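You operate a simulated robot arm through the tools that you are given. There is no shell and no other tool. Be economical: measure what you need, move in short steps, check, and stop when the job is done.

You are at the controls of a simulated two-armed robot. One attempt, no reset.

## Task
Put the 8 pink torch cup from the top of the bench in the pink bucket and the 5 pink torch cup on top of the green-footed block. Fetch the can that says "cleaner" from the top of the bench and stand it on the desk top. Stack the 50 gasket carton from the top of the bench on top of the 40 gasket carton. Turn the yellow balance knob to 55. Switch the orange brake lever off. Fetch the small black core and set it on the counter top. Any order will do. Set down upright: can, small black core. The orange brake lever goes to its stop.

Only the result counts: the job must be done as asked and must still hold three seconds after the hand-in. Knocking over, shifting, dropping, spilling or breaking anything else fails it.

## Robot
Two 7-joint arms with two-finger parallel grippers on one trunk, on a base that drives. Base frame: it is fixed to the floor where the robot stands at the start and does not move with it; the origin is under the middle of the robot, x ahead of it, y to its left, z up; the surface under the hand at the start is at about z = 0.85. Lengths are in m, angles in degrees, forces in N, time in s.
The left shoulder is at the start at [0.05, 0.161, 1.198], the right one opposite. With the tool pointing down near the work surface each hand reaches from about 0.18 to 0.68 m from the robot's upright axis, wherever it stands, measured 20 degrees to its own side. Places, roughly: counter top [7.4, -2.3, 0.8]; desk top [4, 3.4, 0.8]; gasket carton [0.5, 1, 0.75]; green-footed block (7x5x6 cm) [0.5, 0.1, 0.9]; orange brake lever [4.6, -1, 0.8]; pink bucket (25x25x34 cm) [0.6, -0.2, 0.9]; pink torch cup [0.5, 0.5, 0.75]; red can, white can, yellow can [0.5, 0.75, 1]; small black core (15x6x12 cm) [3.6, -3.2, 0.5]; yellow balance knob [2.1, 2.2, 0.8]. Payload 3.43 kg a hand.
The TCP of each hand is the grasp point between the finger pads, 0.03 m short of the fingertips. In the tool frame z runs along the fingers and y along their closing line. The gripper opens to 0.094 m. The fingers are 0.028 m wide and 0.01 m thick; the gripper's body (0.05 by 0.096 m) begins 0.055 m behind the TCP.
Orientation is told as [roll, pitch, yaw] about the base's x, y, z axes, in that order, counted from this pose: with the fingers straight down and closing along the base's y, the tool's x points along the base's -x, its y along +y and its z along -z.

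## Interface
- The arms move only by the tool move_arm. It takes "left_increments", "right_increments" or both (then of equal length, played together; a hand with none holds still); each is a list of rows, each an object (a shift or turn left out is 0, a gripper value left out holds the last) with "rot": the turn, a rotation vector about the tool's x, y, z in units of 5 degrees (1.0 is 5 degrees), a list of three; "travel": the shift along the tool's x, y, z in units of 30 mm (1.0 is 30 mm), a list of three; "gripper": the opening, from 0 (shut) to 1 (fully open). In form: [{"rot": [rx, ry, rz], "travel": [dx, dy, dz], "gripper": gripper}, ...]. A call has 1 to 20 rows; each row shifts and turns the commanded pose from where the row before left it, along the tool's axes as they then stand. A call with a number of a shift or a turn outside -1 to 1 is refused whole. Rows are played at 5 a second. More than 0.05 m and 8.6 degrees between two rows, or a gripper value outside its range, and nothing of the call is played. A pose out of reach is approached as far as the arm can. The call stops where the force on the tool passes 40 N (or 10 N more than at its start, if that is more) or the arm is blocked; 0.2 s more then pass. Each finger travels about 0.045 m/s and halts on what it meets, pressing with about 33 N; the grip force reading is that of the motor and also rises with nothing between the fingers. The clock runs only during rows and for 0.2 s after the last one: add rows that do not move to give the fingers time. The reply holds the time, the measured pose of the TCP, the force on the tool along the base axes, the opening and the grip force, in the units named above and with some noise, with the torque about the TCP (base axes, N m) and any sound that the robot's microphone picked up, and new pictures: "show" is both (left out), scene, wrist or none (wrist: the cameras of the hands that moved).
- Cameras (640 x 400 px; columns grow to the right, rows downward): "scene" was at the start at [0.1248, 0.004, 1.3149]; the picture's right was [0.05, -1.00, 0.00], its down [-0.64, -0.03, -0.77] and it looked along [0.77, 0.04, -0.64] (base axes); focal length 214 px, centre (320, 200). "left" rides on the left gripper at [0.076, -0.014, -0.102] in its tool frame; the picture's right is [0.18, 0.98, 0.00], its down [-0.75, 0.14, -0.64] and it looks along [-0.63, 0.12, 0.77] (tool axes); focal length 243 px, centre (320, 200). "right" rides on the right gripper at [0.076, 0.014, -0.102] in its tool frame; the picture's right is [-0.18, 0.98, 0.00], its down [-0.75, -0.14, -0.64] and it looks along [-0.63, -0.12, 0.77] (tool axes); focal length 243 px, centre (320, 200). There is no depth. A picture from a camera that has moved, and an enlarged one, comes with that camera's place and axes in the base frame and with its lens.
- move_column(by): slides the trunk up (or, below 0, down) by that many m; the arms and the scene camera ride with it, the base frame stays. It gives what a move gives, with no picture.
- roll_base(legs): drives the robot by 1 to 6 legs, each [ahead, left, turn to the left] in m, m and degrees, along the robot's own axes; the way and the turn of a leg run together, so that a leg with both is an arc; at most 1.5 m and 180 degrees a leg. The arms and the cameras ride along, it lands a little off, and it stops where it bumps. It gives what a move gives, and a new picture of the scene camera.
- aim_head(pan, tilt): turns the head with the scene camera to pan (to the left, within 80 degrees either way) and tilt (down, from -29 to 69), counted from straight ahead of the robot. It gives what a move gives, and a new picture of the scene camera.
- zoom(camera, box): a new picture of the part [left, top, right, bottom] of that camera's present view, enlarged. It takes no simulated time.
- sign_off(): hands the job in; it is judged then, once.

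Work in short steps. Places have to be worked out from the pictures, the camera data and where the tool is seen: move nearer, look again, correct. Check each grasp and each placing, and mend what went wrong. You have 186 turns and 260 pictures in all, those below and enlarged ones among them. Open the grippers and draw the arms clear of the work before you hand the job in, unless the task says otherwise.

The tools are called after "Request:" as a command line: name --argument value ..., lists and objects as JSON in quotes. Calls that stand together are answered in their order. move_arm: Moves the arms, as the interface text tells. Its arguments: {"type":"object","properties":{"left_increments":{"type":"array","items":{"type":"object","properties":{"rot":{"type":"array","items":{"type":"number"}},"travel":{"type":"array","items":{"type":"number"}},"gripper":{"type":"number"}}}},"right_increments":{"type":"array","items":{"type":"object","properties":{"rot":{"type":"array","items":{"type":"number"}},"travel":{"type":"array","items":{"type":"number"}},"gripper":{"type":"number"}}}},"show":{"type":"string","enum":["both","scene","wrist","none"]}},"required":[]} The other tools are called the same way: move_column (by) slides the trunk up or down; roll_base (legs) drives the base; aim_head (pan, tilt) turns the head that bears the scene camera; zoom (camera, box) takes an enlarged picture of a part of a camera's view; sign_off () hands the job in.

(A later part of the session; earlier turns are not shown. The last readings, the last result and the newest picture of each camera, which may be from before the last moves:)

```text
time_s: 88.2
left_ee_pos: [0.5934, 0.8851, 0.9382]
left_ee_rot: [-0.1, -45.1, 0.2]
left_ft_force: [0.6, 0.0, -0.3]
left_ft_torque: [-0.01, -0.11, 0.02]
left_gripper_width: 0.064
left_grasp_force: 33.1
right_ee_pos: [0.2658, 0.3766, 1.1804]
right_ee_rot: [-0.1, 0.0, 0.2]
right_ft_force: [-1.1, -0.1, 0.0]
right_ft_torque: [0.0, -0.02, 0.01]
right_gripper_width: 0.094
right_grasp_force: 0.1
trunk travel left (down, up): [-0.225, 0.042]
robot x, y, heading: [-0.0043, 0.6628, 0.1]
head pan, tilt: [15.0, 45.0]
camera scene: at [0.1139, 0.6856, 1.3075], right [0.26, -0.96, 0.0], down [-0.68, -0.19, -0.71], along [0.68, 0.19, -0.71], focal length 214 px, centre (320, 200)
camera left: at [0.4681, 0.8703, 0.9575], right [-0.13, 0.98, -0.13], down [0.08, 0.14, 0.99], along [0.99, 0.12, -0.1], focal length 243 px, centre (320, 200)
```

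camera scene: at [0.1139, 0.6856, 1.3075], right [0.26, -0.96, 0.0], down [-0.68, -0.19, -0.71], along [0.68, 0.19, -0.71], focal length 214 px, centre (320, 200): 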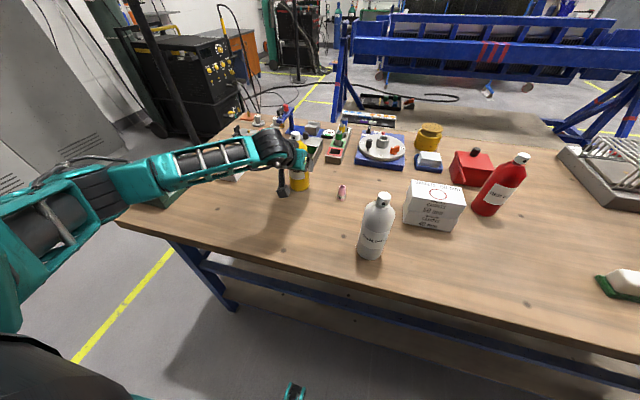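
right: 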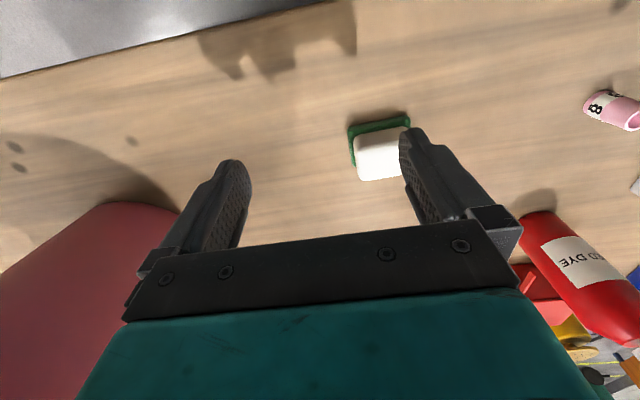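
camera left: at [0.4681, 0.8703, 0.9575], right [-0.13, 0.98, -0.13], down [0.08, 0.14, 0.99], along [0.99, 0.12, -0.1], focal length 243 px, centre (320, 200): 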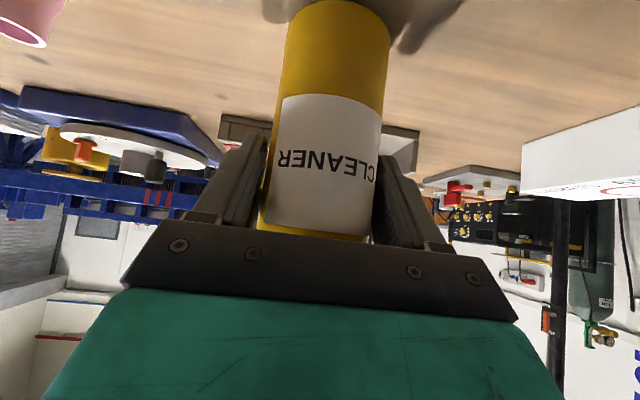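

Grasped (64 mm). Lift 0.2 m and draw back.

Request:
move_arm --left_increments '[{"travel": [-0.3, 0, -0.3]}, {"travel": [-0.675, 0, -0.675]}, {"travel": [-0.675, 0, -0.675]}, {"travel": [-0.675, 0, -0.675]}, {"travel": [-0.675, 0, -0.675]}, {"travel": [-0.675, 0, -0.675]}, {"travel": [-0.675, 0, -0.675]}, {"travel": [-0.675, 0, -0.675]}, {"travel": [0.7, 0, -0.7]}, {"travel": [0.7, 0, -0.7]}, {"travel": [0.7, 0, -0.7]}, {"travel": [0.7, 0, -0.7]}, {"travel": [0.7, 0, -0.7]}, {"travel": [0.7, 0, -0.7]}, {"travel": [0.7, 0, -0.7]}, {}]' --show "wrist"

Request:
aim_head --pan 40 --tilt 10

Request:
aim_head --pan -30 --tilt 10

```text
time_s: 91.6
left_ee_pos: [0.3849, 0.8865, 1.15]
left_ee_rot: [-0.1, -45.0, 0.2]
left_ft_force: [0.5, -0.7, -2.7]
left_ft_torque: [0.0, 0.0, -0.02]
left_gripper_width: 0.0639
left_grasp_force: 32.6
right_ee_pos: [0.2652, 0.3754, 1.1797]
right_ee_rot: [0.0, -0.1, 0.2]
right_ft_force: [0.7, 0.3, 0.3]
right_ft_torque: [0.01, -0.02, 0.01]
right_gripper_width: 0.0941
right_grasp_force: 0.0
trunk travel left (down, up): [-0.225, 0.042]
robot x, y, heading: [-0.0068, 0.6674, 0.5]
head pan, tilt: [15.0, 45.0]
camera left: at [0.2588, 0.8708, 1.1701], right [-0.13, 0.98, -0.13], down [0.08, 0.14, 0.99], along [0.99, 0.12, -0.1], focal length 243 px, centre (320, 200)
```

left: 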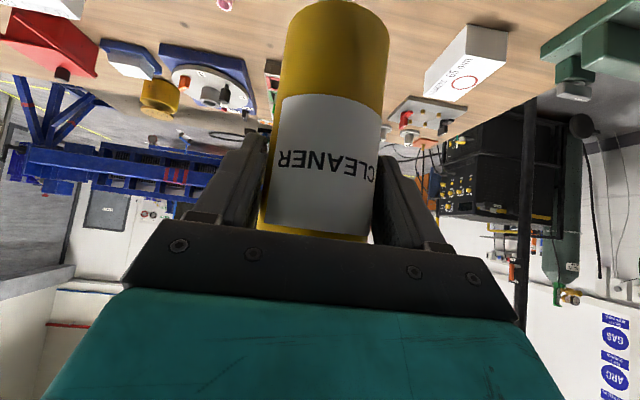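

```text
time_s: 92.6
left_ee_pos: [0.385, 0.8856, 1.1506]
left_ee_rot: [-0.1, -45.0, 0.3]
left_ft_force: [-0.3, 0.8, -2.6]
left_ft_torque: [0.02, 0.01, -0.02]
left_gripper_width: 0.0637
left_grasp_force: 33.5
right_ee_pos: [0.2667, 0.3758, 1.1809]
right_ee_rot: [0.0, 0.0, 0.3]
right_ft_force: [1.0, 0.3, 0.0]
right_ft_torque: [0.0, -0.01, 0.0]
right_gripper_width: 0.0943
right_grasp_force: 0.1
trunk travel left (down, up): [-0.225, 0.042]
robot x, y, heading: [-0.0033, 0.6616, 0.2]
head pan, tilt: [40.0, 10.0]
camera scene: at [0.1065, 0.7243, 1.3624], right [0.65, -0.76, 0.0], down [-0.13, -0.11, -0.98], along [0.75, 0.64, -0.17], focal length 214 px, centre (320, 200)
```

scene: 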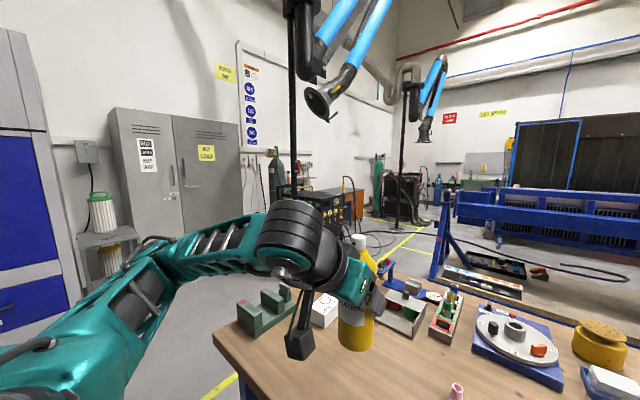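

```text
time_s: 94.0
left_ee_pos: [0.385, 0.8873, 1.1504]
left_ee_rot: [-0.2, -45.0, 0.3]
left_ft_force: [0.2, -0.5, -3.3]
left_ft_torque: [0.02, 0.03, 0.03]
left_gripper_width: 0.0639
left_grasp_force: 32.8
right_ee_pos: [0.266, 0.3759, 1.1799]
right_ee_rot: [0.0, 0.0, 0.2]
right_ft_force: [-0.1, -0.9, -0.7]
right_ft_torque: [0.0, 0.0, 0.01]
right_gripper_width: 0.0939
right_grasp_force: 0.1
trunk travel left (down, up): [-0.225, 0.042]
robot x, y, heading: [-0.0003, 0.6614, 0.5]
head pan, tilt: [-30.0, 10.0]
camera scene: at [0.1163, 0.6182, 1.3625], right [-0.5, -0.87, 0.0], down [-0.15, 0.09, -0.98], along [0.86, -0.49, -0.17], focal length 214 px, centre (320, 200)
```

scene: 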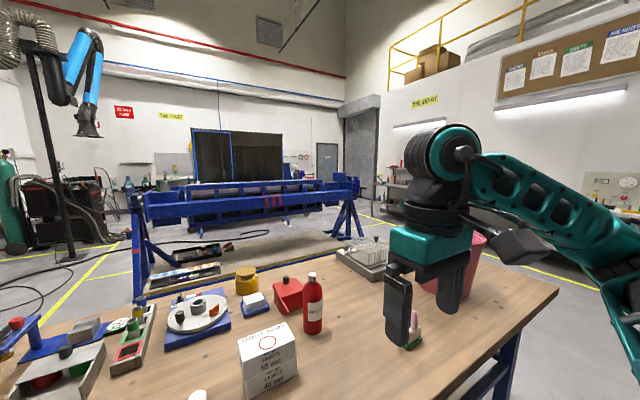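

Can held. Looking left to plan the drive around the bench's left end.

Request:
aim_head --pan 80 --tilt 20

```text
time_s: 95.9
left_ee_pos: [0.3849, 0.8854, 1.1513]
left_ee_rot: [-0.1, -44.9, 0.3]
left_ft_force: [-0.7, 0.4, -3.3]
left_ft_torque: [0.01, 0.02, -0.01]
left_gripper_width: 0.0639
left_grasp_force: 32.6
right_ee_pos: [0.2675, 0.3762, 1.1781]
right_ee_rot: [0.0, 0.0, 0.3]
right_ft_force: [-0.3, -0.5, -0.2]
right_ft_torque: [-0.03, 0.01, -0.02]
right_gripper_width: 0.0939
right_grasp_force: 0.0
trunk travel left (down, up): [-0.225, 0.042]
robot x, y, heading: [-0.0063, 0.662, -0.0]
head pan, tilt: [80.0, 20.0]
camera scene: at [0.0513, 0.756, 1.3462], right [0.99, -0.17, 0.0], down [-0.06, -0.34, -0.94], along [0.16, 0.93, -0.34], focal length 214 px, centre (320, 200)
```

scene: 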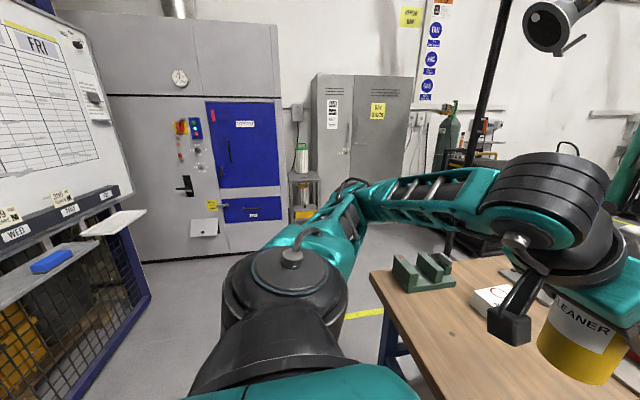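

Open floor to y≈2.7 on the left. Drive left 1.25 m and look ahead.

Request:
roll_base --legs '[[-0.1, 0, 0], [0, 1.3, 0]]'

Request:
aim_head --pan 0 --tilt 25

```text
time_s: 108.4
left_ee_pos: [0.2709, 2.202, 1.1499]
left_ee_rot: [-0.1, -45.1, 0.8]
left_ft_force: [-0.7, 0.2, -2.6]
left_ft_torque: [-0.04, 0.04, -0.01]
left_gripper_width: 0.0642
left_grasp_force: 32.9
right_ee_pos: [0.1571, 1.6904, 1.1788]
right_ee_rot: [0.0, 0.0, 0.8]
right_ft_force: [0.4, 0.4, 0.4]
right_ft_torque: [-0.03, -0.03, -0.01]
right_gripper_width: 0.0938
right_grasp_force: 0.1
trunk travel left (down, up): [-0.225, 0.042]
robot x, y, heading: [-0.1123, 1.9759, 0.8]
head pan, tilt: [80.0, 20.0]
camera scene: at [-0.0615, 2.0689, 1.3462], right [0.99, -0.16, 0.0], down [-0.06, -0.34, -0.94], along [0.15, 0.93, -0.34], focal length 214 px, centre (320, 200)
```

scene: 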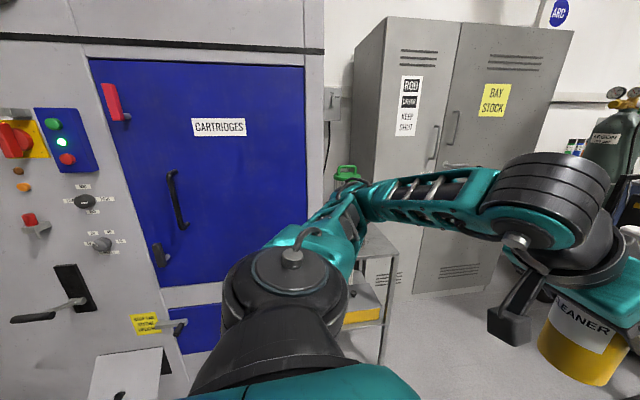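

```text
time_s: 109.9
left_ee_pos: [0.2705, 2.2027, 1.1513]
left_ee_rot: [0.0, -45.0, 0.8]
left_ft_force: [-0.3, 0.0, -3.0]
left_ft_torque: [0.01, 0.01, -0.02]
left_gripper_width: 0.0636
left_grasp_force: 33.1
right_ee_pos: [0.1578, 1.6907, 1.1786]
right_ee_rot: [0.0, -0.1, 0.8]
right_ft_force: [0.0, -0.2, -0.3]
right_ft_torque: [0.03, -0.01, -0.02]
right_gripper_width: 0.0939
right_grasp_force: 0.0
trunk travel left (down, up): [-0.225, 0.042]
robot x, y, heading: [-0.1138, 1.9797, 0.8]
head pan, tilt: [0.0, 25.0]
camera scene: at [0.0157, 1.9783, 1.3381], right [0.01, -1.0, 0.0], down [-0.42, -0.01, -0.91], along [0.91, 0.01, -0.42], focal length 214 px, centre (320, 200)
```

scene: 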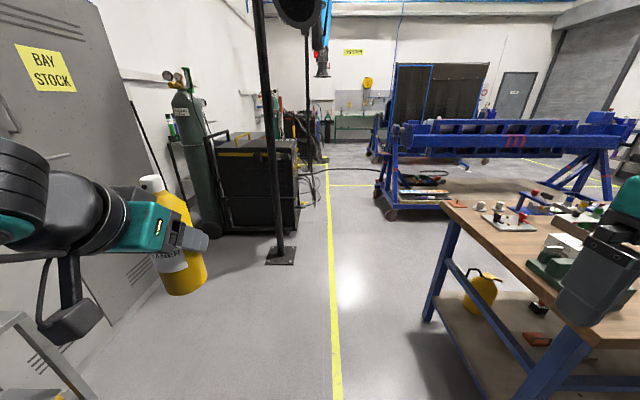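

Machine with knobs sits at x≈2–2.9, y≈2.45, facing −y; a post at (1.65, 2.38). Drive along y≈1.8 to x≈2.1, then turn left.

Request:
roll_base --legs '[[0, -0.2, 0], [1.2, 0, 0], [0.95, 0, 0]]'

Request:
aim_head --pan 70 --tilt 30

```text
time_s: 119.9
left_ee_pos: [1.756, 2.0682, 1.1452]
left_ee_rot: [0.8, -44.0, 3.3]
left_ft_force: [0.1, 0.7, -3.4]
left_ft_torque: [-0.02, -0.02, 0.01]
left_gripper_width: 0.0635
left_grasp_force: 33.2
right_ee_pos: [1.6618, 1.5458, 1.1814]
right_ee_rot: [0.2, -0.2, 2.7]
right_ft_force: [0.3, 0.1, 0.4]
right_ft_torque: [0.01, 0.01, -0.01]
right_gripper_width: 0.0938
right_grasp_force: 0.1
trunk travel left (down, up): [-0.225, 0.042]
robot x, y, heading: [1.3815, 1.8203, 3.1]
head pan, tilt: [0.0, 25.0]
stopped in leg 3: the robot was blocked; the commanded pose is now the measured one
camera scene: at [1.5099, 1.8275, 1.3396], right [0.05, -1.0, 0.0], down [-0.42, -0.02, -0.91], along [0.91, 0.04, -0.42], focal length 214 px, centre (320, 200)
```

scene: 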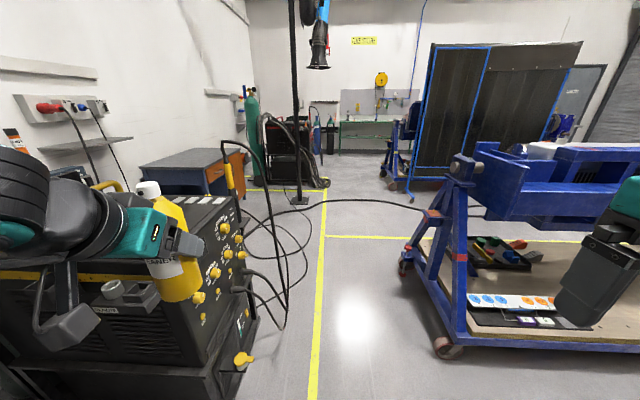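

```text
time_s: 121.3
left_ee_pos: [1.7556, 2.0673, 1.1478]
left_ee_rot: [0.5, -44.3, 3.2]
left_ft_force: [-0.5, 0.3, -2.9]
left_ft_torque: [-0.01, 0.04, 0.0]
left_gripper_width: 0.0634
left_grasp_force: 32.8
right_ee_pos: [1.6598, 1.5439, 1.1811]
right_ee_rot: [0.2, -0.3, 2.6]
right_ft_force: [0.0, -0.5, -0.1]
right_ft_torque: [0.02, 0.01, 0.0]
right_gripper_width: 0.094
right_grasp_force: 0.0
trunk travel left (down, up): [-0.225, 0.042]
robot x, y, heading: [1.3842, 1.8238, 2.4]
head pan, tilt: [70.0, 30.0]
camera scene: at [1.4431, 1.9102, 1.3308], right [0.95, -0.3, 0.01], down [-0.14, -0.48, -0.87], along [0.26, 0.83, -0.5], focal length 214 px, centre (320, 200)
```

scene: 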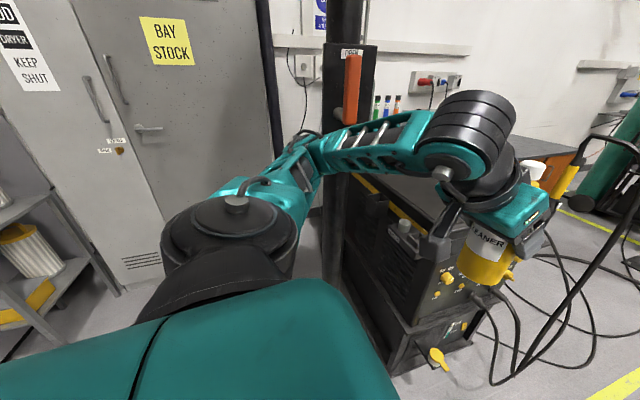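

The left elbow reached the post. Back off, shift right, turn to face +y, then strafe right towards the panel.

Request:
roll_base --legs '[[-0.15, 0, 0], [0, -0.22, 0], [0, 0, 87]]'

Request:
aim_head --pan -40 --tilt 30

```text
time_s: 128.6
left_ee_pos: [1.0161, 1.9805, 1.1437]
left_ee_rot: [0.4, -43.8, 91.0]
left_ft_force: [0.4, 0.1, -3.5]
left_ft_torque: [0.0, -0.03, 0.03]
left_gripper_width: 0.0633
left_grasp_force: 32.7
right_ee_pos: [1.5326, 1.8657, 1.1787]
right_ee_rot: [0.1, 0.1, 90.4]
right_ft_force: [-0.4, 0.5, 0.0]
right_ft_torque: [0.04, -0.01, 0.0]
right_gripper_width: 0.094
right_grasp_force: 0.0
trunk travel left (down, up): [-0.225, 0.042]
robot x, y, heading: [1.2445, 1.5897, 90.4]
head pan, tilt: [70.0, 30.0]
camera scene: at [1.1596, 1.6631, 1.3301], right [0.33, 0.94, 0.0], down [0.47, -0.17, -0.87], along [-0.82, 0.29, -0.5], focal length 214 px, centre (320, 200)
```

scene: 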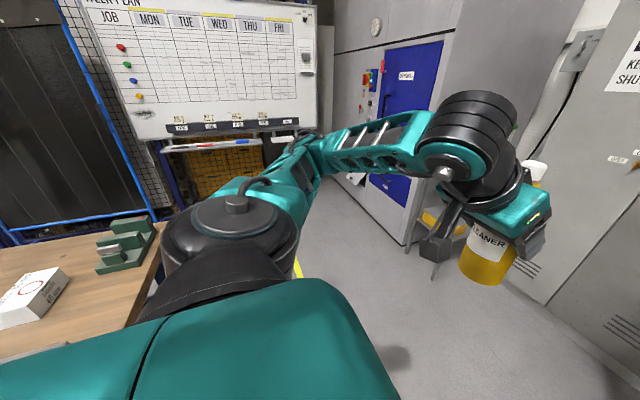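

```text
time_s: 130.5
left_ee_pos: [1.0165, 1.9791, 1.1444]
left_ee_rot: [0.4, -43.8, 91.1]
left_ft_force: [-0.5, 0.1, -3.4]
left_ft_torque: [0.0, 0.0, 0.01]
left_gripper_width: 0.0634
left_grasp_force: 33.3
right_ee_pos: [1.5328, 1.8638, 1.1791]
right_ee_rot: [0.1, 0.0, 90.5]
right_ft_force: [1.3, -0.1, -0.5]
right_ft_torque: [0.02, 0.01, 0.02]
right_gripper_width: 0.0941
right_grasp_force: 0.0
trunk travel left (down, up): [-0.225, 0.042]
robot x, y, heading: [1.2459, 1.5909, 90.6]
head pan, tilt: [-40.0, 30.0]
camera scene: at [1.3024, 1.7027, 1.3301], right [0.77, -0.64, 0.0], down [-0.32, -0.39, -0.87], along [0.55, 0.67, -0.5], focal length 214 px, centre (320, 200)
```

scene: 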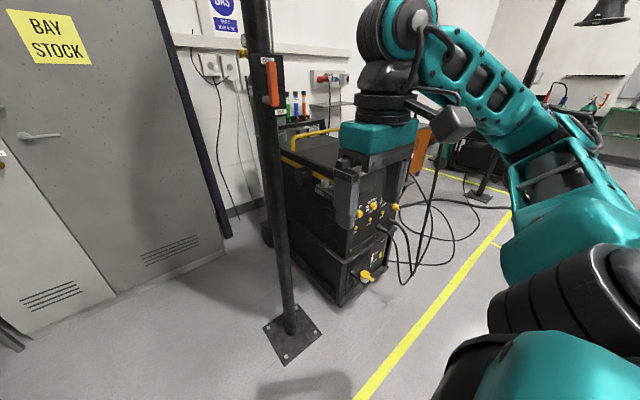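

Panel plane is at y≈2.3, x 1.97–2.5. Strafe right 0.85 m.

Request:
roll_base --legs '[[0, -0.85, 0]]'

Request:
aim_head --pan 0 --tilt 45

```text
time_s: 138.2
left_ee_pos: [1.8546, 1.9888, 1.1435]
left_ee_rot: [0.4, -43.8, 91.6]
left_ft_force: [-0.2, -0.3, -3.2]
left_ft_torque: [-0.03, 0.01, 0.0]
left_gripper_width: 0.0634
left_grasp_force: 33.0
right_ee_pos: [2.3726, 1.8815, 1.1794]
right_ee_rot: [0.0, 0.1, 91.1]
right_ft_force: [-0.4, 0.6, 0.3]
right_ft_torque: [-0.01, -0.05, 0.01]
right_gripper_width: 0.0941
right_grasp_force: 0.1
trunk travel left (down, up): [-0.225, 0.042]
robot x, y, heading: [2.0881, 1.6063, 91.2]
head pan, tilt: [-40.0, 30.0]
camera scene: at [2.1441, 1.7156, 1.3301], right [0.78, -0.63, 0.0], down [-0.31, -0.39, -0.87], along [0.54, 0.67, -0.5], focal length 214 px, centre (320, 200)
```

scene: 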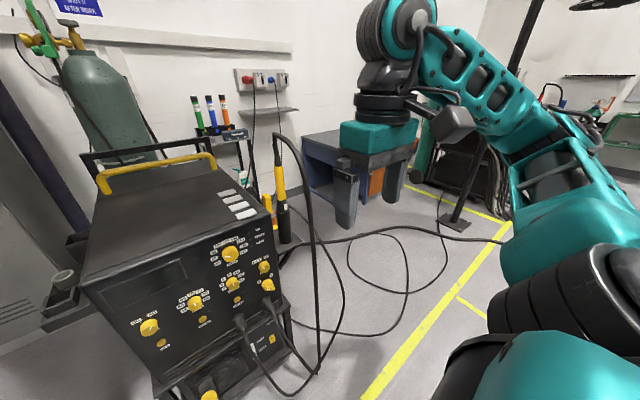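

```text
time_s: 139.3
left_ee_pos: [1.8545, 1.9882, 1.1436]
left_ee_rot: [0.3, -43.8, 91.7]
left_ft_force: [-0.2, -0.3, -2.8]
left_ft_torque: [-0.05, -0.01, 0.01]
left_gripper_width: 0.0632
left_grasp_force: 32.7
right_ee_pos: [2.3725, 1.8813, 1.1787]
right_ee_rot: [0.0, 0.0, 91.1]
right_ft_force: [-0.2, 0.3, -0.2]
right_ft_torque: [0.0, 0.01, 0.01]
right_gripper_width: 0.094
right_grasp_force: 0.0
trunk travel left (down, up): [-0.225, 0.042]
robot x, y, heading: [2.0878, 1.6044, 91.3]
head pan, tilt: [0.0, 45.0]
camera scene: at [2.0857, 1.7265, 1.3075], right [1.0, 0.02, 0.0], down [0.01, -0.71, -0.71], along [-0.01, 0.71, -0.71], focal length 214 px, centre (320, 200)
```

scene: 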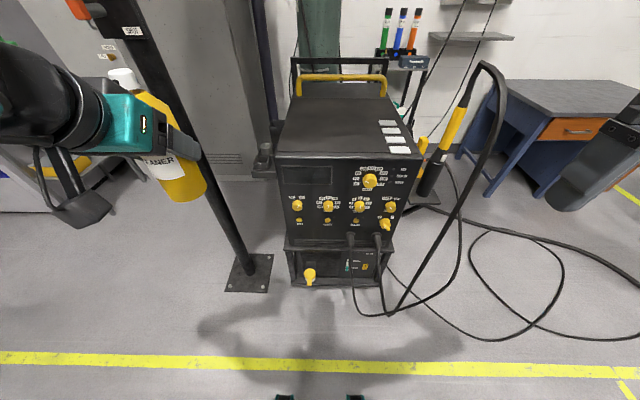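

Zooming on the panel labels.

Request:
zoom --camera "scene" --box '[276, 155, 420, 245]'

Request:
zoom --camera "scene" --box '[340, 160, 404, 240]'

```text
4.44 times, centred on (348, 200) of scene
camera zoom: at [2.0857, 1.7265, 1.3075], right [1.0, 0.02, 0.0], down [0.01, -0.71, -0.71], along [-0.01, 0.71, -0.71], focal length 953 px, centre (196, 200)
```

zoom: 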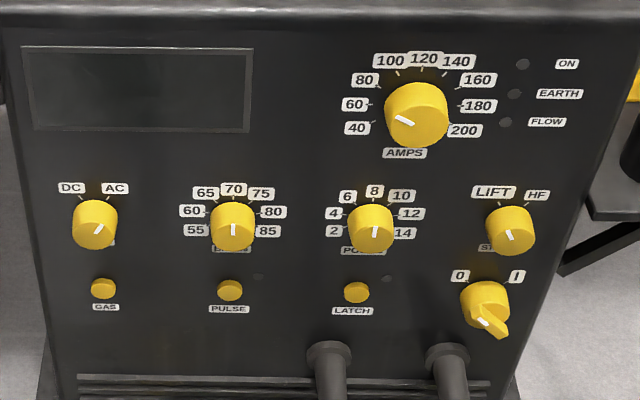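

```text
5.00 times, centred on (372, 200) of scene
camera zoom: at [2.0857, 1.7265, 1.3075], right [1.0, 0.02, 0.0], down [0.01, -0.71, -0.71], along [-0.01, 0.71, -0.71], focal length 1072 px, centre (60, 200)
```

zoom: 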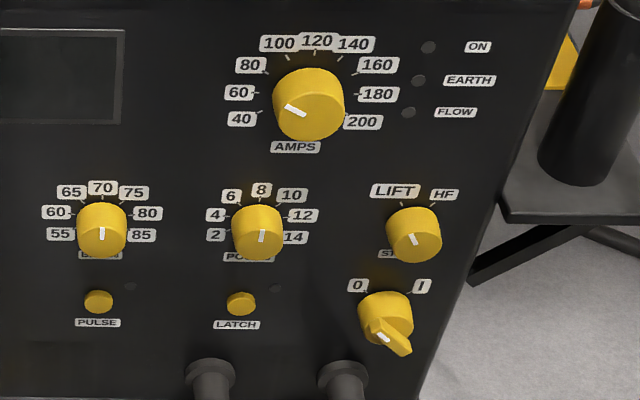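

The balance knob (55–85 scale) is about (2.11, 2.28, 0.72), now at 70. I bring the right hand forward and start pitching it horizontal.

Request:
move_arm --right_increments '[{"travel": [-1, 0, 1]}, {"travel": [-1, 0, 1]}, {"travel": [-1, 0.3, 1]}, {"travel": [-1, 0.5, 1], "rot": [0, -1, 0]}, {"rot": [0, -1, 0]}, {"rot": [0, -1, 0]}, {"rot": [0, -1, 0]}, {"rot": [0, -1, 0]}, {"rot": [0, -1, 0]}, {"rot": [0, -1, 0]}, {"rot": [0, -1, 0]}, {"rot": [0, -1, 0]}, {}]' --show "both"

```text
time_s: 142.1
left_ee_pos: [1.8545, 1.9892, 1.1439]
left_ee_rot: [0.4, -43.8, 91.7]
left_ft_force: [0.2, -0.8, -3.1]
left_ft_torque: [-0.02, -0.01, 0.01]
left_gripper_width: 0.0632
left_grasp_force: 33.5
right_ee_pos: [2.3503, 2.0146, 1.0582]
right_ee_rot: [0.1, -44.9, 91.2]
right_ft_force: [0.7, -0.3, -0.6]
right_ft_torque: [0.02, 0.04, 0.02]
right_gripper_width: 0.0939
right_grasp_force: 0.1
right hand out of reach, approached as far as the arm can: row 12
trunk travel left (down, up): [-0.225, 0.042]
robot x, y, heading: [2.0877, 1.6059, 91.1]
head pan, tilt: [0.0, 45.0]
camera scene: at [2.0856, 1.7265, 1.3075], right [1.0, 0.02, 0.0], down [0.01, -0.71, -0.71], along [-0.01, 0.71, -0.71], focal length 214 px, centre (320, 200)
camera right: at [2.3374, 1.8878, 1.0777], right [-0.99, 0.11, 0.13], down [0.14, 0.08, 0.99], along [0.1, 0.99, -0.1], focal length 243 px, centre (320, 200)
```

scene: 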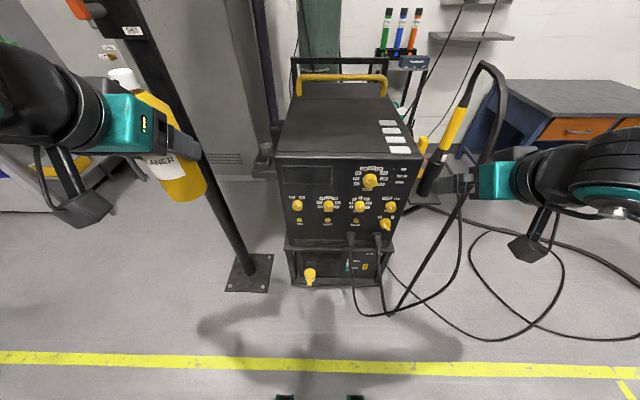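
right: 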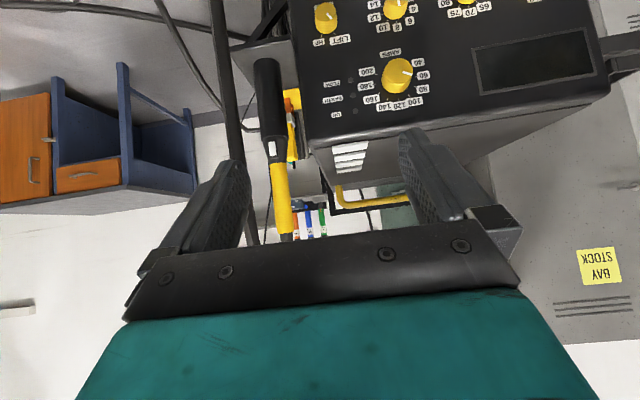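

Too close to the body at that height; lower the hand and bring it in line with the knob before pitching further.

Request:
move_arm --right_increments '[{"travel": [0.6, 0.88, 0.8]}, {"travel": [0.6, 0.88, 0.8]}, {"travel": [0.6, 0.88, 0.8]}, {"travel": [0.6, 0.88, 0.8]}, {"travel": [0.6, 0.88, 0.8]}, {"travel": [0.6, 0.88, 0.8]}, {"travel": [0.6, 0.88, 0.8]}, {"travel": [0.6, 0.88, 0.8]}, {"travel": [0.6, 0.88, 0.8]}, {}]' --show "none"

Request:
move_column --by -0.15

Request:
move_arm --right_increments '[{"rot": [0, -1, 0]}, {"rot": [0, -1, 0]}, {"rot": [0, -1, 0]}, {"rot": [0, -1, 0]}, {"rot": [0, -1, 0]}, {"rot": [0, -1, 0]}, {"rot": [0, -1, 0]}, {"rot": [0, -1, 0]}, {"rot": [0, -1, 0]}, {}]' --show "both"

```text
time_s: 144.3
left_ee_pos: [1.8541, 1.988, 1.1435]
left_ee_rot: [0.4, -43.8, 91.5]
left_ft_force: [-0.7, 0.8, -2.6]
left_ft_torque: [-0.03, 0.0, -0.01]
left_gripper_width: 0.0633
left_grasp_force: 33.3
right_ee_pos: [2.1103, 2.0451, 0.7902]
right_ee_rot: [0.0, -44.9, 91.1]
right_ft_force: [-0.6, -0.2, -0.5]
right_ft_torque: [-0.01, -0.03, 0.02]
right_gripper_width: 0.0942
right_grasp_force: 0.0
trunk travel left (down, up): [-0.225, 0.042]
robot x, y, heading: [2.0897, 1.6033, 91.4]
head pan, tilt: [0.0, 45.0]
```

```text
time_s: 146.1
left_ee_pos: [1.855, 1.9892, 0.9927]
left_ee_rot: [0.3, -43.8, 91.7]
left_ft_force: [-0.1, -0.3, -2.4]
left_ft_torque: [-0.01, 0.0, 0.0]
left_gripper_width: 0.0633
left_grasp_force: 32.8
right_ee_pos: [2.1105, 2.0456, 0.6407]
right_ee_rot: [0.0, -44.8, 91.2]
right_ft_force: [0.6, 0.0, 0.7]
right_ft_torque: [0.01, 0.02, 0.01]
right_gripper_width: 0.094
right_grasp_force: 0.0
trunk travel left (down, up): [-0.075, 0.192]
robot x, y, heading: [2.0873, 1.6085, 91.0]
head pan, tilt: [0.0, 45.0]
```

```text
time_s: 148.3
left_ee_pos: [1.8535, 1.9892, 0.993]
left_ee_rot: [0.3, -43.8, 91.7]
left_ft_force: [-0.5, 0.8, -4.2]
left_ft_torque: [-0.03, 0.0, -0.03]
left_gripper_width: 0.0633
left_grasp_force: 33.3
right_ee_pos: [2.0192, 2.0339, 0.7551]
right_ee_rot: [5.5, -89.6, 85.4]
right_ft_force: [0.0, 0.1, -0.1]
right_ft_torque: [0.02, 0.0, 0.0]
right_gripper_width: 0.0941
right_grasp_force: 0.2
right hand out of reach, approached as far as the arm can: row 3, 4, 5, 6, 7, 8, 9
trunk travel left (down, up): [-0.075, 0.192]
robot x, y, heading: [2.0869, 1.6048, 91.1]
head pan, tilt: [0.0, 45.0]
camera scene: at [2.0857, 1.7264, 1.1575], right [1.0, 0.02, 0.0], down [0.01, -0.71, -0.71], along [-0.01, 0.71, -0.71], focal length 214 px, centre (320, 200)
camera right: at [2.0071, 1.9303, 0.6798], right [-0.98, -0.01, 0.18], down [0.15, -0.64, 0.76], along [0.11, 0.77, 0.63], focal length 243 px, centre (320, 200)
```

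scene: 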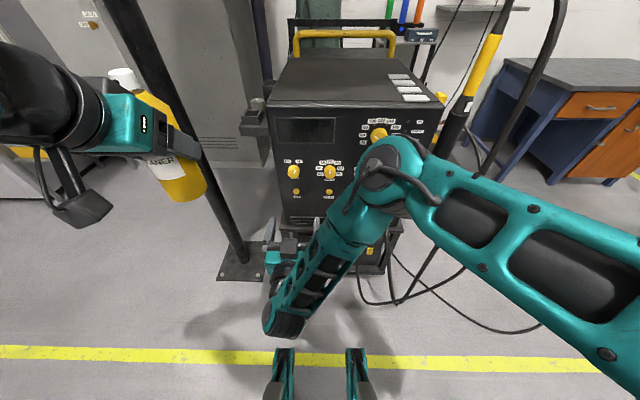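
right: 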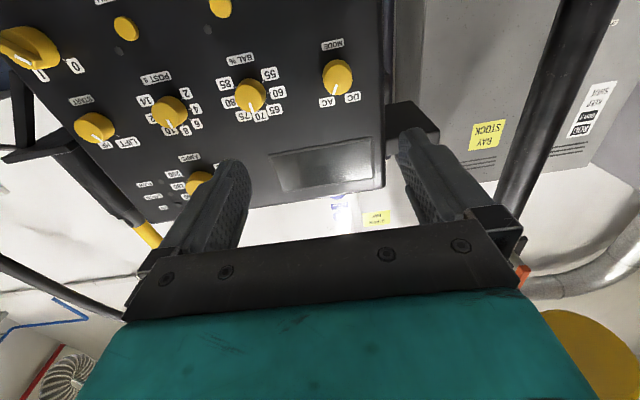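

Confirmed "BAL %". The arm is too folded; extend the commanded pose forward and up toward knob height.

Request:
move_arm --right_increments '[{"travel": [-0.7, 0, 0.6], "gripper": 0.68}, {"travel": [-0.7, 0, 0.6]}, {"travel": [-0.7, 0, 0.6]}, {"travel": [-0.6, 0, 0.6]}, {}, {}, {}]' --show "both"

```text
time_s: 149.9
left_ee_pos: [1.8543, 1.9895, 0.994]
left_ee_rot: [0.4, -43.8, 91.7]
left_ft_force: [0.3, 0.0, -3.5]
left_ft_torque: [-0.01, 0.01, -0.03]
left_gripper_width: 0.0634
left_grasp_force: 32.9
right_ee_pos: [2.0195, 2.1044, 0.836]
right_ee_rot: [14.2, -89.9, 76.9]
right_ft_force: [0.4, -0.4, 0.6]
right_ft_torque: [0.0, 0.01, -0.02]
right_gripper_width: 0.064
right_grasp_force: 0.0
trunk travel left (down, up): [-0.075, 0.192]
robot x, y, heading: [2.0855, 1.6061, 91.1]
head pan, tilt: [0.0, 45.0]
camera scene: at [2.0857, 1.7264, 1.1575], right [1.0, 0.02, 0.0], down [0.01, -0.71, -0.71], along [-0.01, 0.71, -0.71], focal length 214 px, centre (320, 200)
camera right: at [2.0064, 2.0016, 0.761], right [-0.98, -0.02, 0.18], down [0.15, -0.64, 0.75], along [0.1, 0.77, 0.63], focal length 243 px, centre (320, 200)
```

scene: 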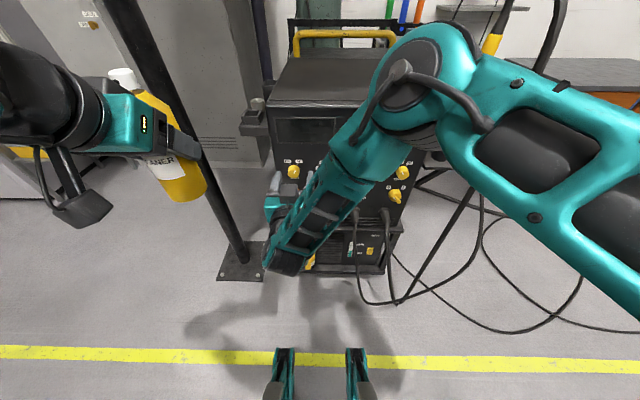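
right: 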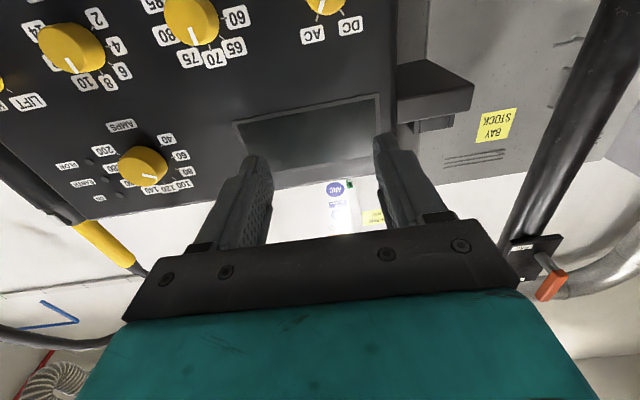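

Too folded and too far across the body. I'll back the base 0.2 m and shift left 0.25 m so the knob lies on the right arm's side, then unfold.

Request:
roll_base --legs '[[-0.2, 0, 0], [0, 0.25, 0]]'

Request:
move_arm --right_increments '[{"rot": [0, 1, 0]}, {"rot": [0, 1, 0]}, {"rot": [0, 1, 0]}, {"rot": [0, 1, 0]}, {"rot": [0, 1, 0]}, {"rot": [0, 1, 0]}, {"rot": [0, 1, 0]}, {"rot": [0, 1, 0]}, {"rot": [0, 1, 0]}, {}, {}]' --show "scene"

```text
time_s: 151.3
left_ee_pos: [1.8457, 1.8624, 0.9934]
left_ee_rot: [0.5, -43.6, 91.8]
left_ft_force: [-0.5, -1.2, -3.0]
left_ft_torque: [-0.03, -0.01, 0.04]
left_gripper_width: 0.0633
left_grasp_force: 33.1
right_ee_pos: [2.0085, 1.9788, 0.8369]
right_ee_rot: [63.9, -89.8, 27.6]
right_ft_force: [-0.4, 0.9, 0.0]
right_ft_torque: [-0.02, 0.01, -0.02]
right_gripper_width: 0.064
right_grasp_force: 0.0
trunk travel left (down, up): [-0.075, 0.192]
robot x, y, heading: [2.0845, 1.4788, 91.4]
head pan, tilt: [0.0, 45.0]
stopped in leg 1: the robot was blocked; the commanded pose is now the measured one
camera scene: at [2.0783, 1.6006, 1.1576], right [1.0, 0.02, 0.0], down [0.02, -0.71, -0.71], along [-0.02, 0.71, -0.71], focal length 214 px, centre (320, 200)
```

scene: 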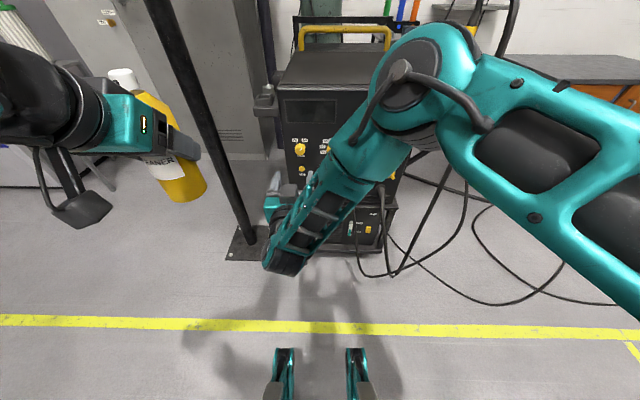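

```text
time_s: 153.7
left_ee_pos: [1.8465, 1.8631, 0.9941]
left_ee_rot: [0.5, -43.8, 91.8]
left_ft_force: [0.5, 0.7, -3.8]
left_ft_torque: [-0.01, 0.0, 0.0]
left_gripper_width: 0.0633
left_grasp_force: 33.2
right_ee_pos: [2.0097, 1.9782, 0.8378]
right_ee_rot: [0.1, -44.9, 91.1]
right_ft_force: [-0.7, 0.3, 0.0]
right_ft_torque: [-0.02, -0.03, 0.01]
right_gripper_width: 0.0639
right_grasp_force: 0.0
trunk travel left (down, up): [-0.075, 0.192]
robot x, y, heading: [2.0794, 1.4778, 91.4]
head pan, tilt: [0.0, 45.0]
camera scene: at [2.078, 1.6009, 1.1575], right [1.0, 0.02, 0.0], down [0.02, -0.71, -0.71], along [-0.02, 0.71, -0.71], focal length 214 px, centre (320, 200)
```

scene: 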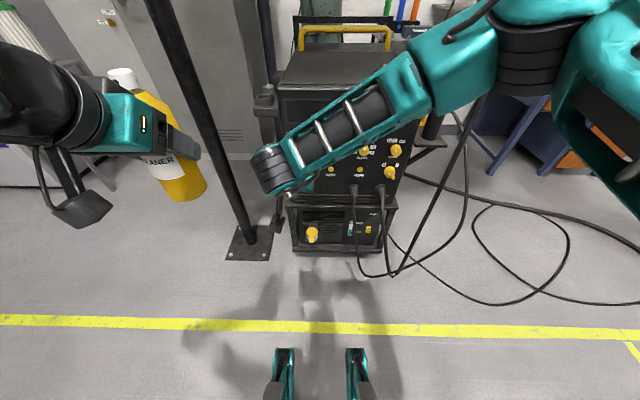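

Blocked behind at y≈1.48. Move forward a touch, then left 0.27 m, and swing the right hand out to the knob's side.

Request:
roll_base --legs '[[0.05, 0, 0], [0, 0.27, 0]]'

Request:
move_arm --right_increments '[{"travel": [0, -1, 0]}, {"travel": [0, -1, 0]}, {"travel": [0, -1, 0]}, {"travel": [0, -1, 0]}, {"travel": [0, -1, 0]}, {"travel": [0, -1, 0]}, {"travel": [0, -1, 0]}, {"travel": [0, -1, 0]}, {"travel": [0, -1, 0]}, {"travel": [0, -1, 0]}, {"travel": [0, -1, 0]}, {"travel": [0, -0.5, 0]}, {}]' --show "both"

```text
time_s: 157.2
left_ee_pos: [1.5745, 1.9095, 0.993]
left_ee_rot: [0.5, -43.8, 91.4]
left_ft_force: [-0.3, 0.0, -3.0]
left_ft_torque: [-0.02, 0.01, 0.02]
left_gripper_width: 0.0633
left_grasp_force: 32.5
right_ee_pos: [1.7386, 2.0227, 0.8359]
right_ee_rot: [0.2, -44.9, 90.9]
right_ft_force: [0.0, -0.6, 0.3]
right_ft_torque: [0.04, 0.01, -0.02]
right_gripper_width: 0.0636
right_grasp_force: 0.1
trunk travel left (down, up): [-0.075, 0.192]
robot x, y, heading: [1.8081, 1.5211, 91.1]
head pan, tilt: [0.0, 45.0]
camera scene: at [1.8052, 1.6453, 1.1575], right [1.0, 0.02, 0.0], down [0.01, -0.71, -0.71], along [-0.01, 0.71, -0.71], focal length 214 px, centre (320, 200)
```

scene: 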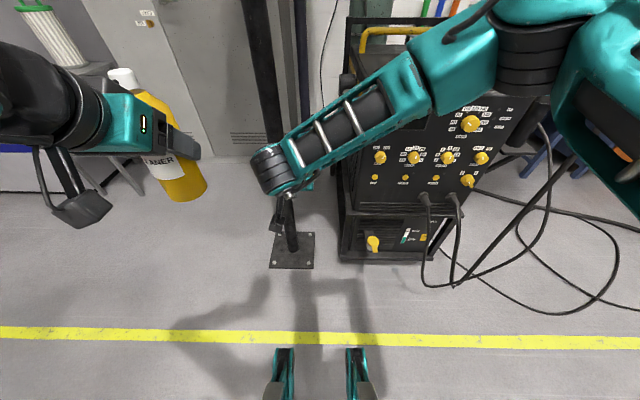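

```text
time_s: 160.0
left_ee_pos: [1.5754, 1.909, 0.9945]
left_ee_rot: [0.5, -43.8, 91.4]
left_ft_force: [-0.5, 0.2, -3.3]
left_ft_torque: [-0.02, 0.02, -0.01]
left_gripper_width: 0.0635
left_grasp_force: 33.2
right_ee_pos: [2.085, 2.0294, 0.8343]
right_ee_rot: [0.1, -45.0, 90.9]
right_ft_force: [-0.8, -0.6, -0.1]
right_ft_torque: [0.01, 0.01, -0.03]
right_gripper_width: 0.064
right_grasp_force: 0.0
trunk travel left (down, up): [-0.075, 0.192]
robot x, y, heading: [1.8042, 1.5268, 90.8]
head pan, tilt: [0.0, 45.0]
camera scene: at [1.8052, 1.6453, 1.1575], right [1.0, 0.02, 0.0], down [0.01, -0.71, -0.71], along [-0.01, 0.71, -0.71], focal length 214 px, centre (320, 200)
camera right: at [2.0734, 1.9021, 0.854], right [-0.98, 0.11, 0.13], down [0.14, 0.08, 0.99], along [0.1, 0.99, -0.1], focal length 243 px, centre (320, 200)
```

scene: 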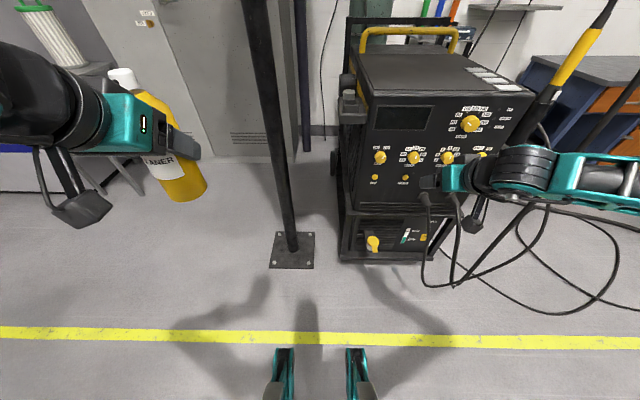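
right: 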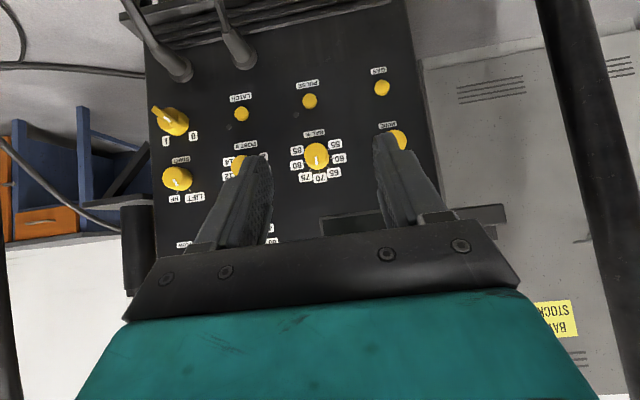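

Good frontal view of the knob; zoom to read it.

Request:
zoom --camera "right" --box '[276, 118, 364, 192]'

```text
5.41 times, centred on (320, 155) of right
camera zoom: at [2.0734, 1.9021, 0.854], right [-0.98, 0.11, 0.13], down [0.14, 0.08, 0.99], along [0.1, 0.99, -0.1], focal length 1312 px, centre (320, 443)
```

zoom: 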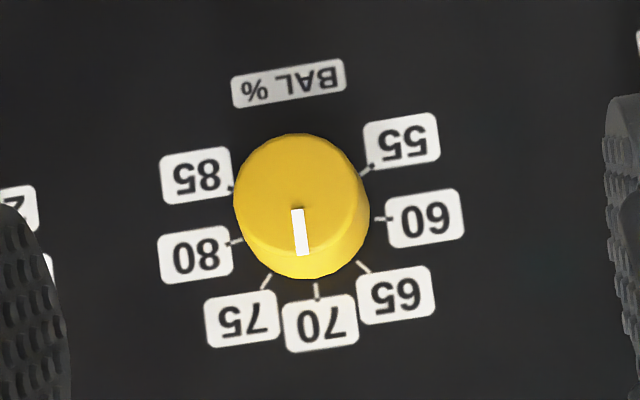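

Knob at about (2.103, 2.24, 0.762), scale step ≈ 40°, so 55 is about 120° counter-clockwise from 70. Pitch the hand to horizontal.

Request:
move_arm --right_increments '[{"rot": [0, -1, 0], "travel": [-0.3, 0, 0.3]}, {"rot": [0, -1, 0], "travel": [0, 0, 0.3]}, {"rot": [0, -1, 0], "travel": [0, 0, 0.3]}, {"rot": [0, -1, 0], "travel": [0, 0, 0.3]}, {"rot": [0, -1, 0]}, {"rot": [0, -1, 0]}, {"rot": [0, -1, 0]}, {"rot": [0, -1, 0]}, {"rot": [0, -1, 0]}, {}]' --show "both"

```text
time_s: 162.2
left_ee_pos: [1.5737, 1.9099, 0.9949]
left_ee_rot: [0.5, -43.8, 91.4]
left_ft_force: [-0.5, 0.0, -3.6]
left_ft_torque: [-0.05, 0.0, 0.0]
left_gripper_width: 0.0631
left_grasp_force: 32.8
right_ee_pos: [2.0847, 2.0511, 0.8273]
right_ee_rot: [0.3, -57.4, 90.8]
right_ft_force: [0.1, 0.2, -0.8]
right_ft_torque: [0.0, 0.0, 0.02]
right_gripper_width: 0.0638
right_grasp_force: 0.1
right hand out of reach, approached as far as the arm can: row 3, 4, 5, 6, 7, 8, 9
trunk travel left (down, up): [-0.075, 0.192]
robot x, y, heading: [1.8051, 1.5226, 91.0]
head pan, tilt: [0.0, 45.0]
camera scene: at [1.8052, 1.6453, 1.1575], right [1.0, 0.02, 0.0], down [0.01, -0.71, -0.71], along [-0.01, 0.71, -0.71], focal length 214 px, centre (320, 200)
camera right: at [2.0729, 1.9245, 0.8183], right [-0.98, 0.08, 0.16], down [0.14, -0.13, 0.98], along [0.1, 0.99, 0.12], focal length 243 px, centre (320, 200)
```

scene: 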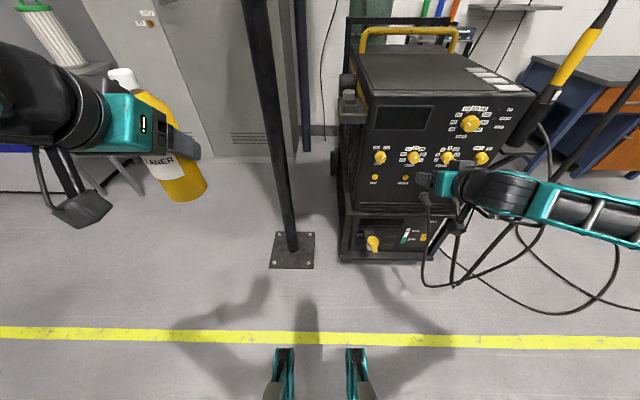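
right: 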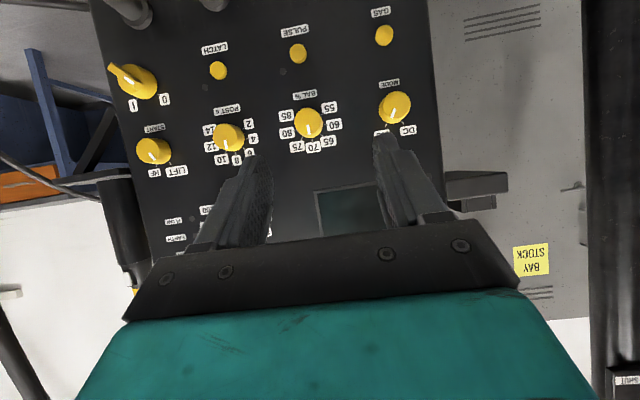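

Joint limit because the arm is too folded. Back the base 0.1 m so the arm must extend, lower the hand to knob height and advance.

Request:
roll_base --legs '[[-0.12, 0, 0]]'

Request:
move_arm --right_increments '[{"travel": [0, 0, 0.8]}, {"travel": [0, 0, 0.8]}, {"travel": [0, 0, 0.8]}, {"travel": [0, 0, 0.8]}, {"travel": [0, 0, 0.8]}, {}, {}]' --show "both"

```text
time_s: 163.4
left_ee_pos: [1.5761, 1.7894, 0.9939]
left_ee_rot: [0.5, -43.8, 91.5]
left_ft_force: [0.2, -0.5, -2.4]
left_ft_torque: [-0.01, -0.02, 0.02]
left_gripper_width: 0.0631
left_grasp_force: 33.0
right_ee_pos: [2.0872, 1.9323, 0.8276]
right_ee_rot: [0.2, -57.4, 90.8]
right_ft_force: [0.5, 0.2, 0.4]
right_ft_torque: [0.01, 0.0, -0.03]
right_gripper_width: 0.0637
right_grasp_force: 0.1
trunk travel left (down, up): [-0.075, 0.192]
robot x, y, heading: [1.8092, 1.4062, 90.7]
head pan, tilt: [0.0, 45.0]
camera scene: at [1.8071, 1.5255, 1.1576], right [1.0, 0.02, 0.0], down [0.01, -0.71, -0.71], along [-0.01, 0.71, -0.71], focal length 214 px, centre (320, 200)
```

scene: 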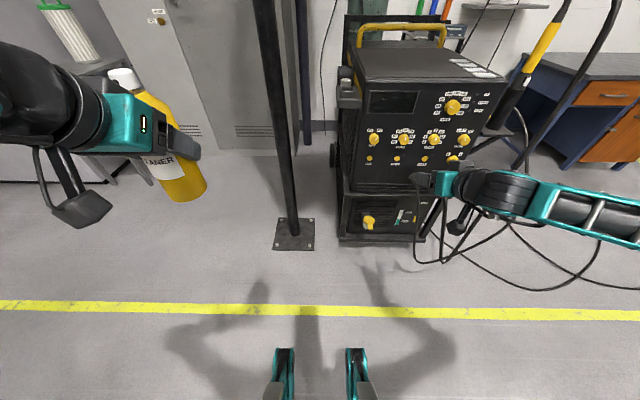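

```text
time_s: 165.0
left_ee_pos: [1.5758, 1.7889, 0.9941]
left_ee_rot: [0.5, -43.8, 91.5]
left_ft_force: [-0.5, 0.2, -3.0]
left_ft_torque: [0.0, 0.0, 0.02]
left_gripper_width: 0.0634
left_grasp_force: 33.1
right_ee_pos: [2.084, 2.0325, 0.7633]
right_ee_rot: [0.2, -57.3, 90.8]
right_ft_force: [0.8, -0.6, 0.1]
right_ft_torque: [-0.02, 0.0, 0.0]
right_gripper_width: 0.0636
right_grasp_force: 0.2
trunk travel left (down, up): [-0.075, 0.192]
robot x, y, heading: [1.8052, 1.4044, 91.2]
head pan, tilt: [0.0, 45.0]
camera scene: at [1.8071, 1.5257, 1.1575], right [1.0, 0.02, 0.0], down [0.01, -0.71, -0.71], along [-0.01, 0.71, -0.71], focal length 214 px, centre (320, 200)
camera right: at [2.0721, 1.9057, 0.7549], right [-0.98, 0.08, 0.16], down [0.14, -0.13, 0.98], along [0.1, 0.99, 0.12], focal length 243 px, centre (320, 200)
```

scene: 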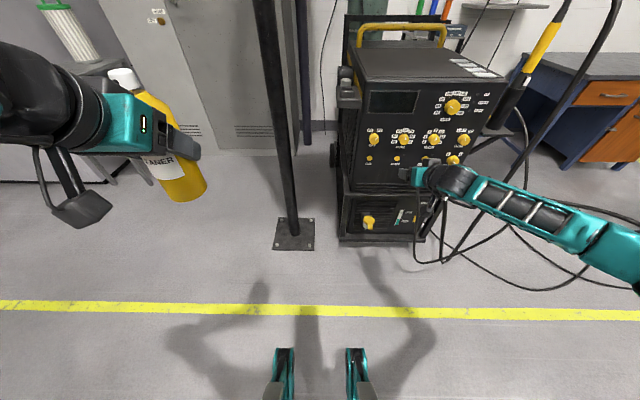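
right: 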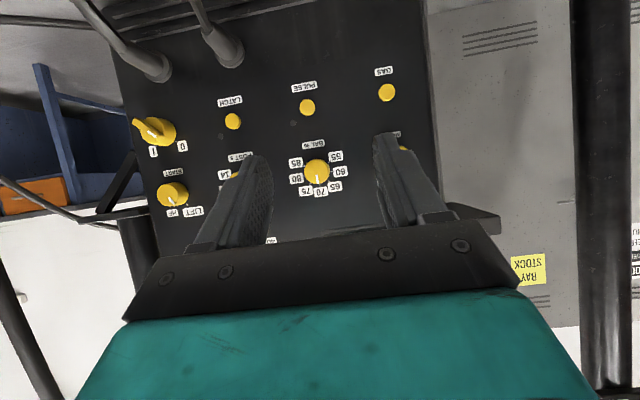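

Now reachable; pitch the remaining 33°.

Request:
move_arm --right_increments '[{"rot": [0, -1, 0]}, {"rot": [0, -1, 0]}, {"rot": [0, -1, 0]}, {"rot": [0, -1, 0]}, {"rot": [0, -1, 0]}, {"rot": [0, -1, 0]}, {"rot": [0, -0.5, 0]}, {}]' --show "wrist"

```text
time_s: 166.8
left_ee_pos: [1.5765, 1.7903, 0.9936]
left_ee_rot: [0.4, -43.7, 91.5]
left_ft_force: [0.1, -0.4, -3.1]
left_ft_torque: [-0.01, -0.01, -0.03]
left_gripper_width: 0.0634
left_grasp_force: 32.9
right_ee_pos: [2.0841, 2.0329, 0.7642]
right_ee_rot: [0.2, -57.4, 90.9]
right_ft_force: [0.4, 0.2, 0.5]
right_ft_torque: [0.0, 0.02, -0.01]
right_gripper_width: 0.0639
right_grasp_force: 0.2
right hand out of reach, approached as far as the arm can: row 1, 2, 3, 4, 5, 6
trunk travel left (down, up): [-0.075, 0.192]
robot x, y, heading: [1.8113, 1.402, 91.2]
head pan, tilt: [0.0, 45.0]
camera right: at [2.0723, 1.9055, 0.7549], right [-0.98, 0.08, 0.16], down [0.14, -0.13, 0.98], along [0.1, 0.99, 0.12], focal length 243 px, centre (320, 200)
```

right: 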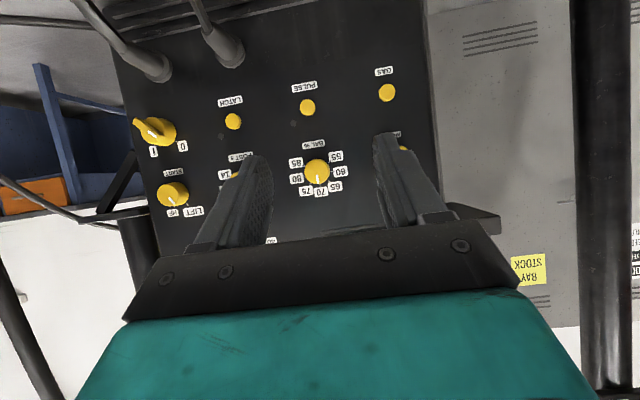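

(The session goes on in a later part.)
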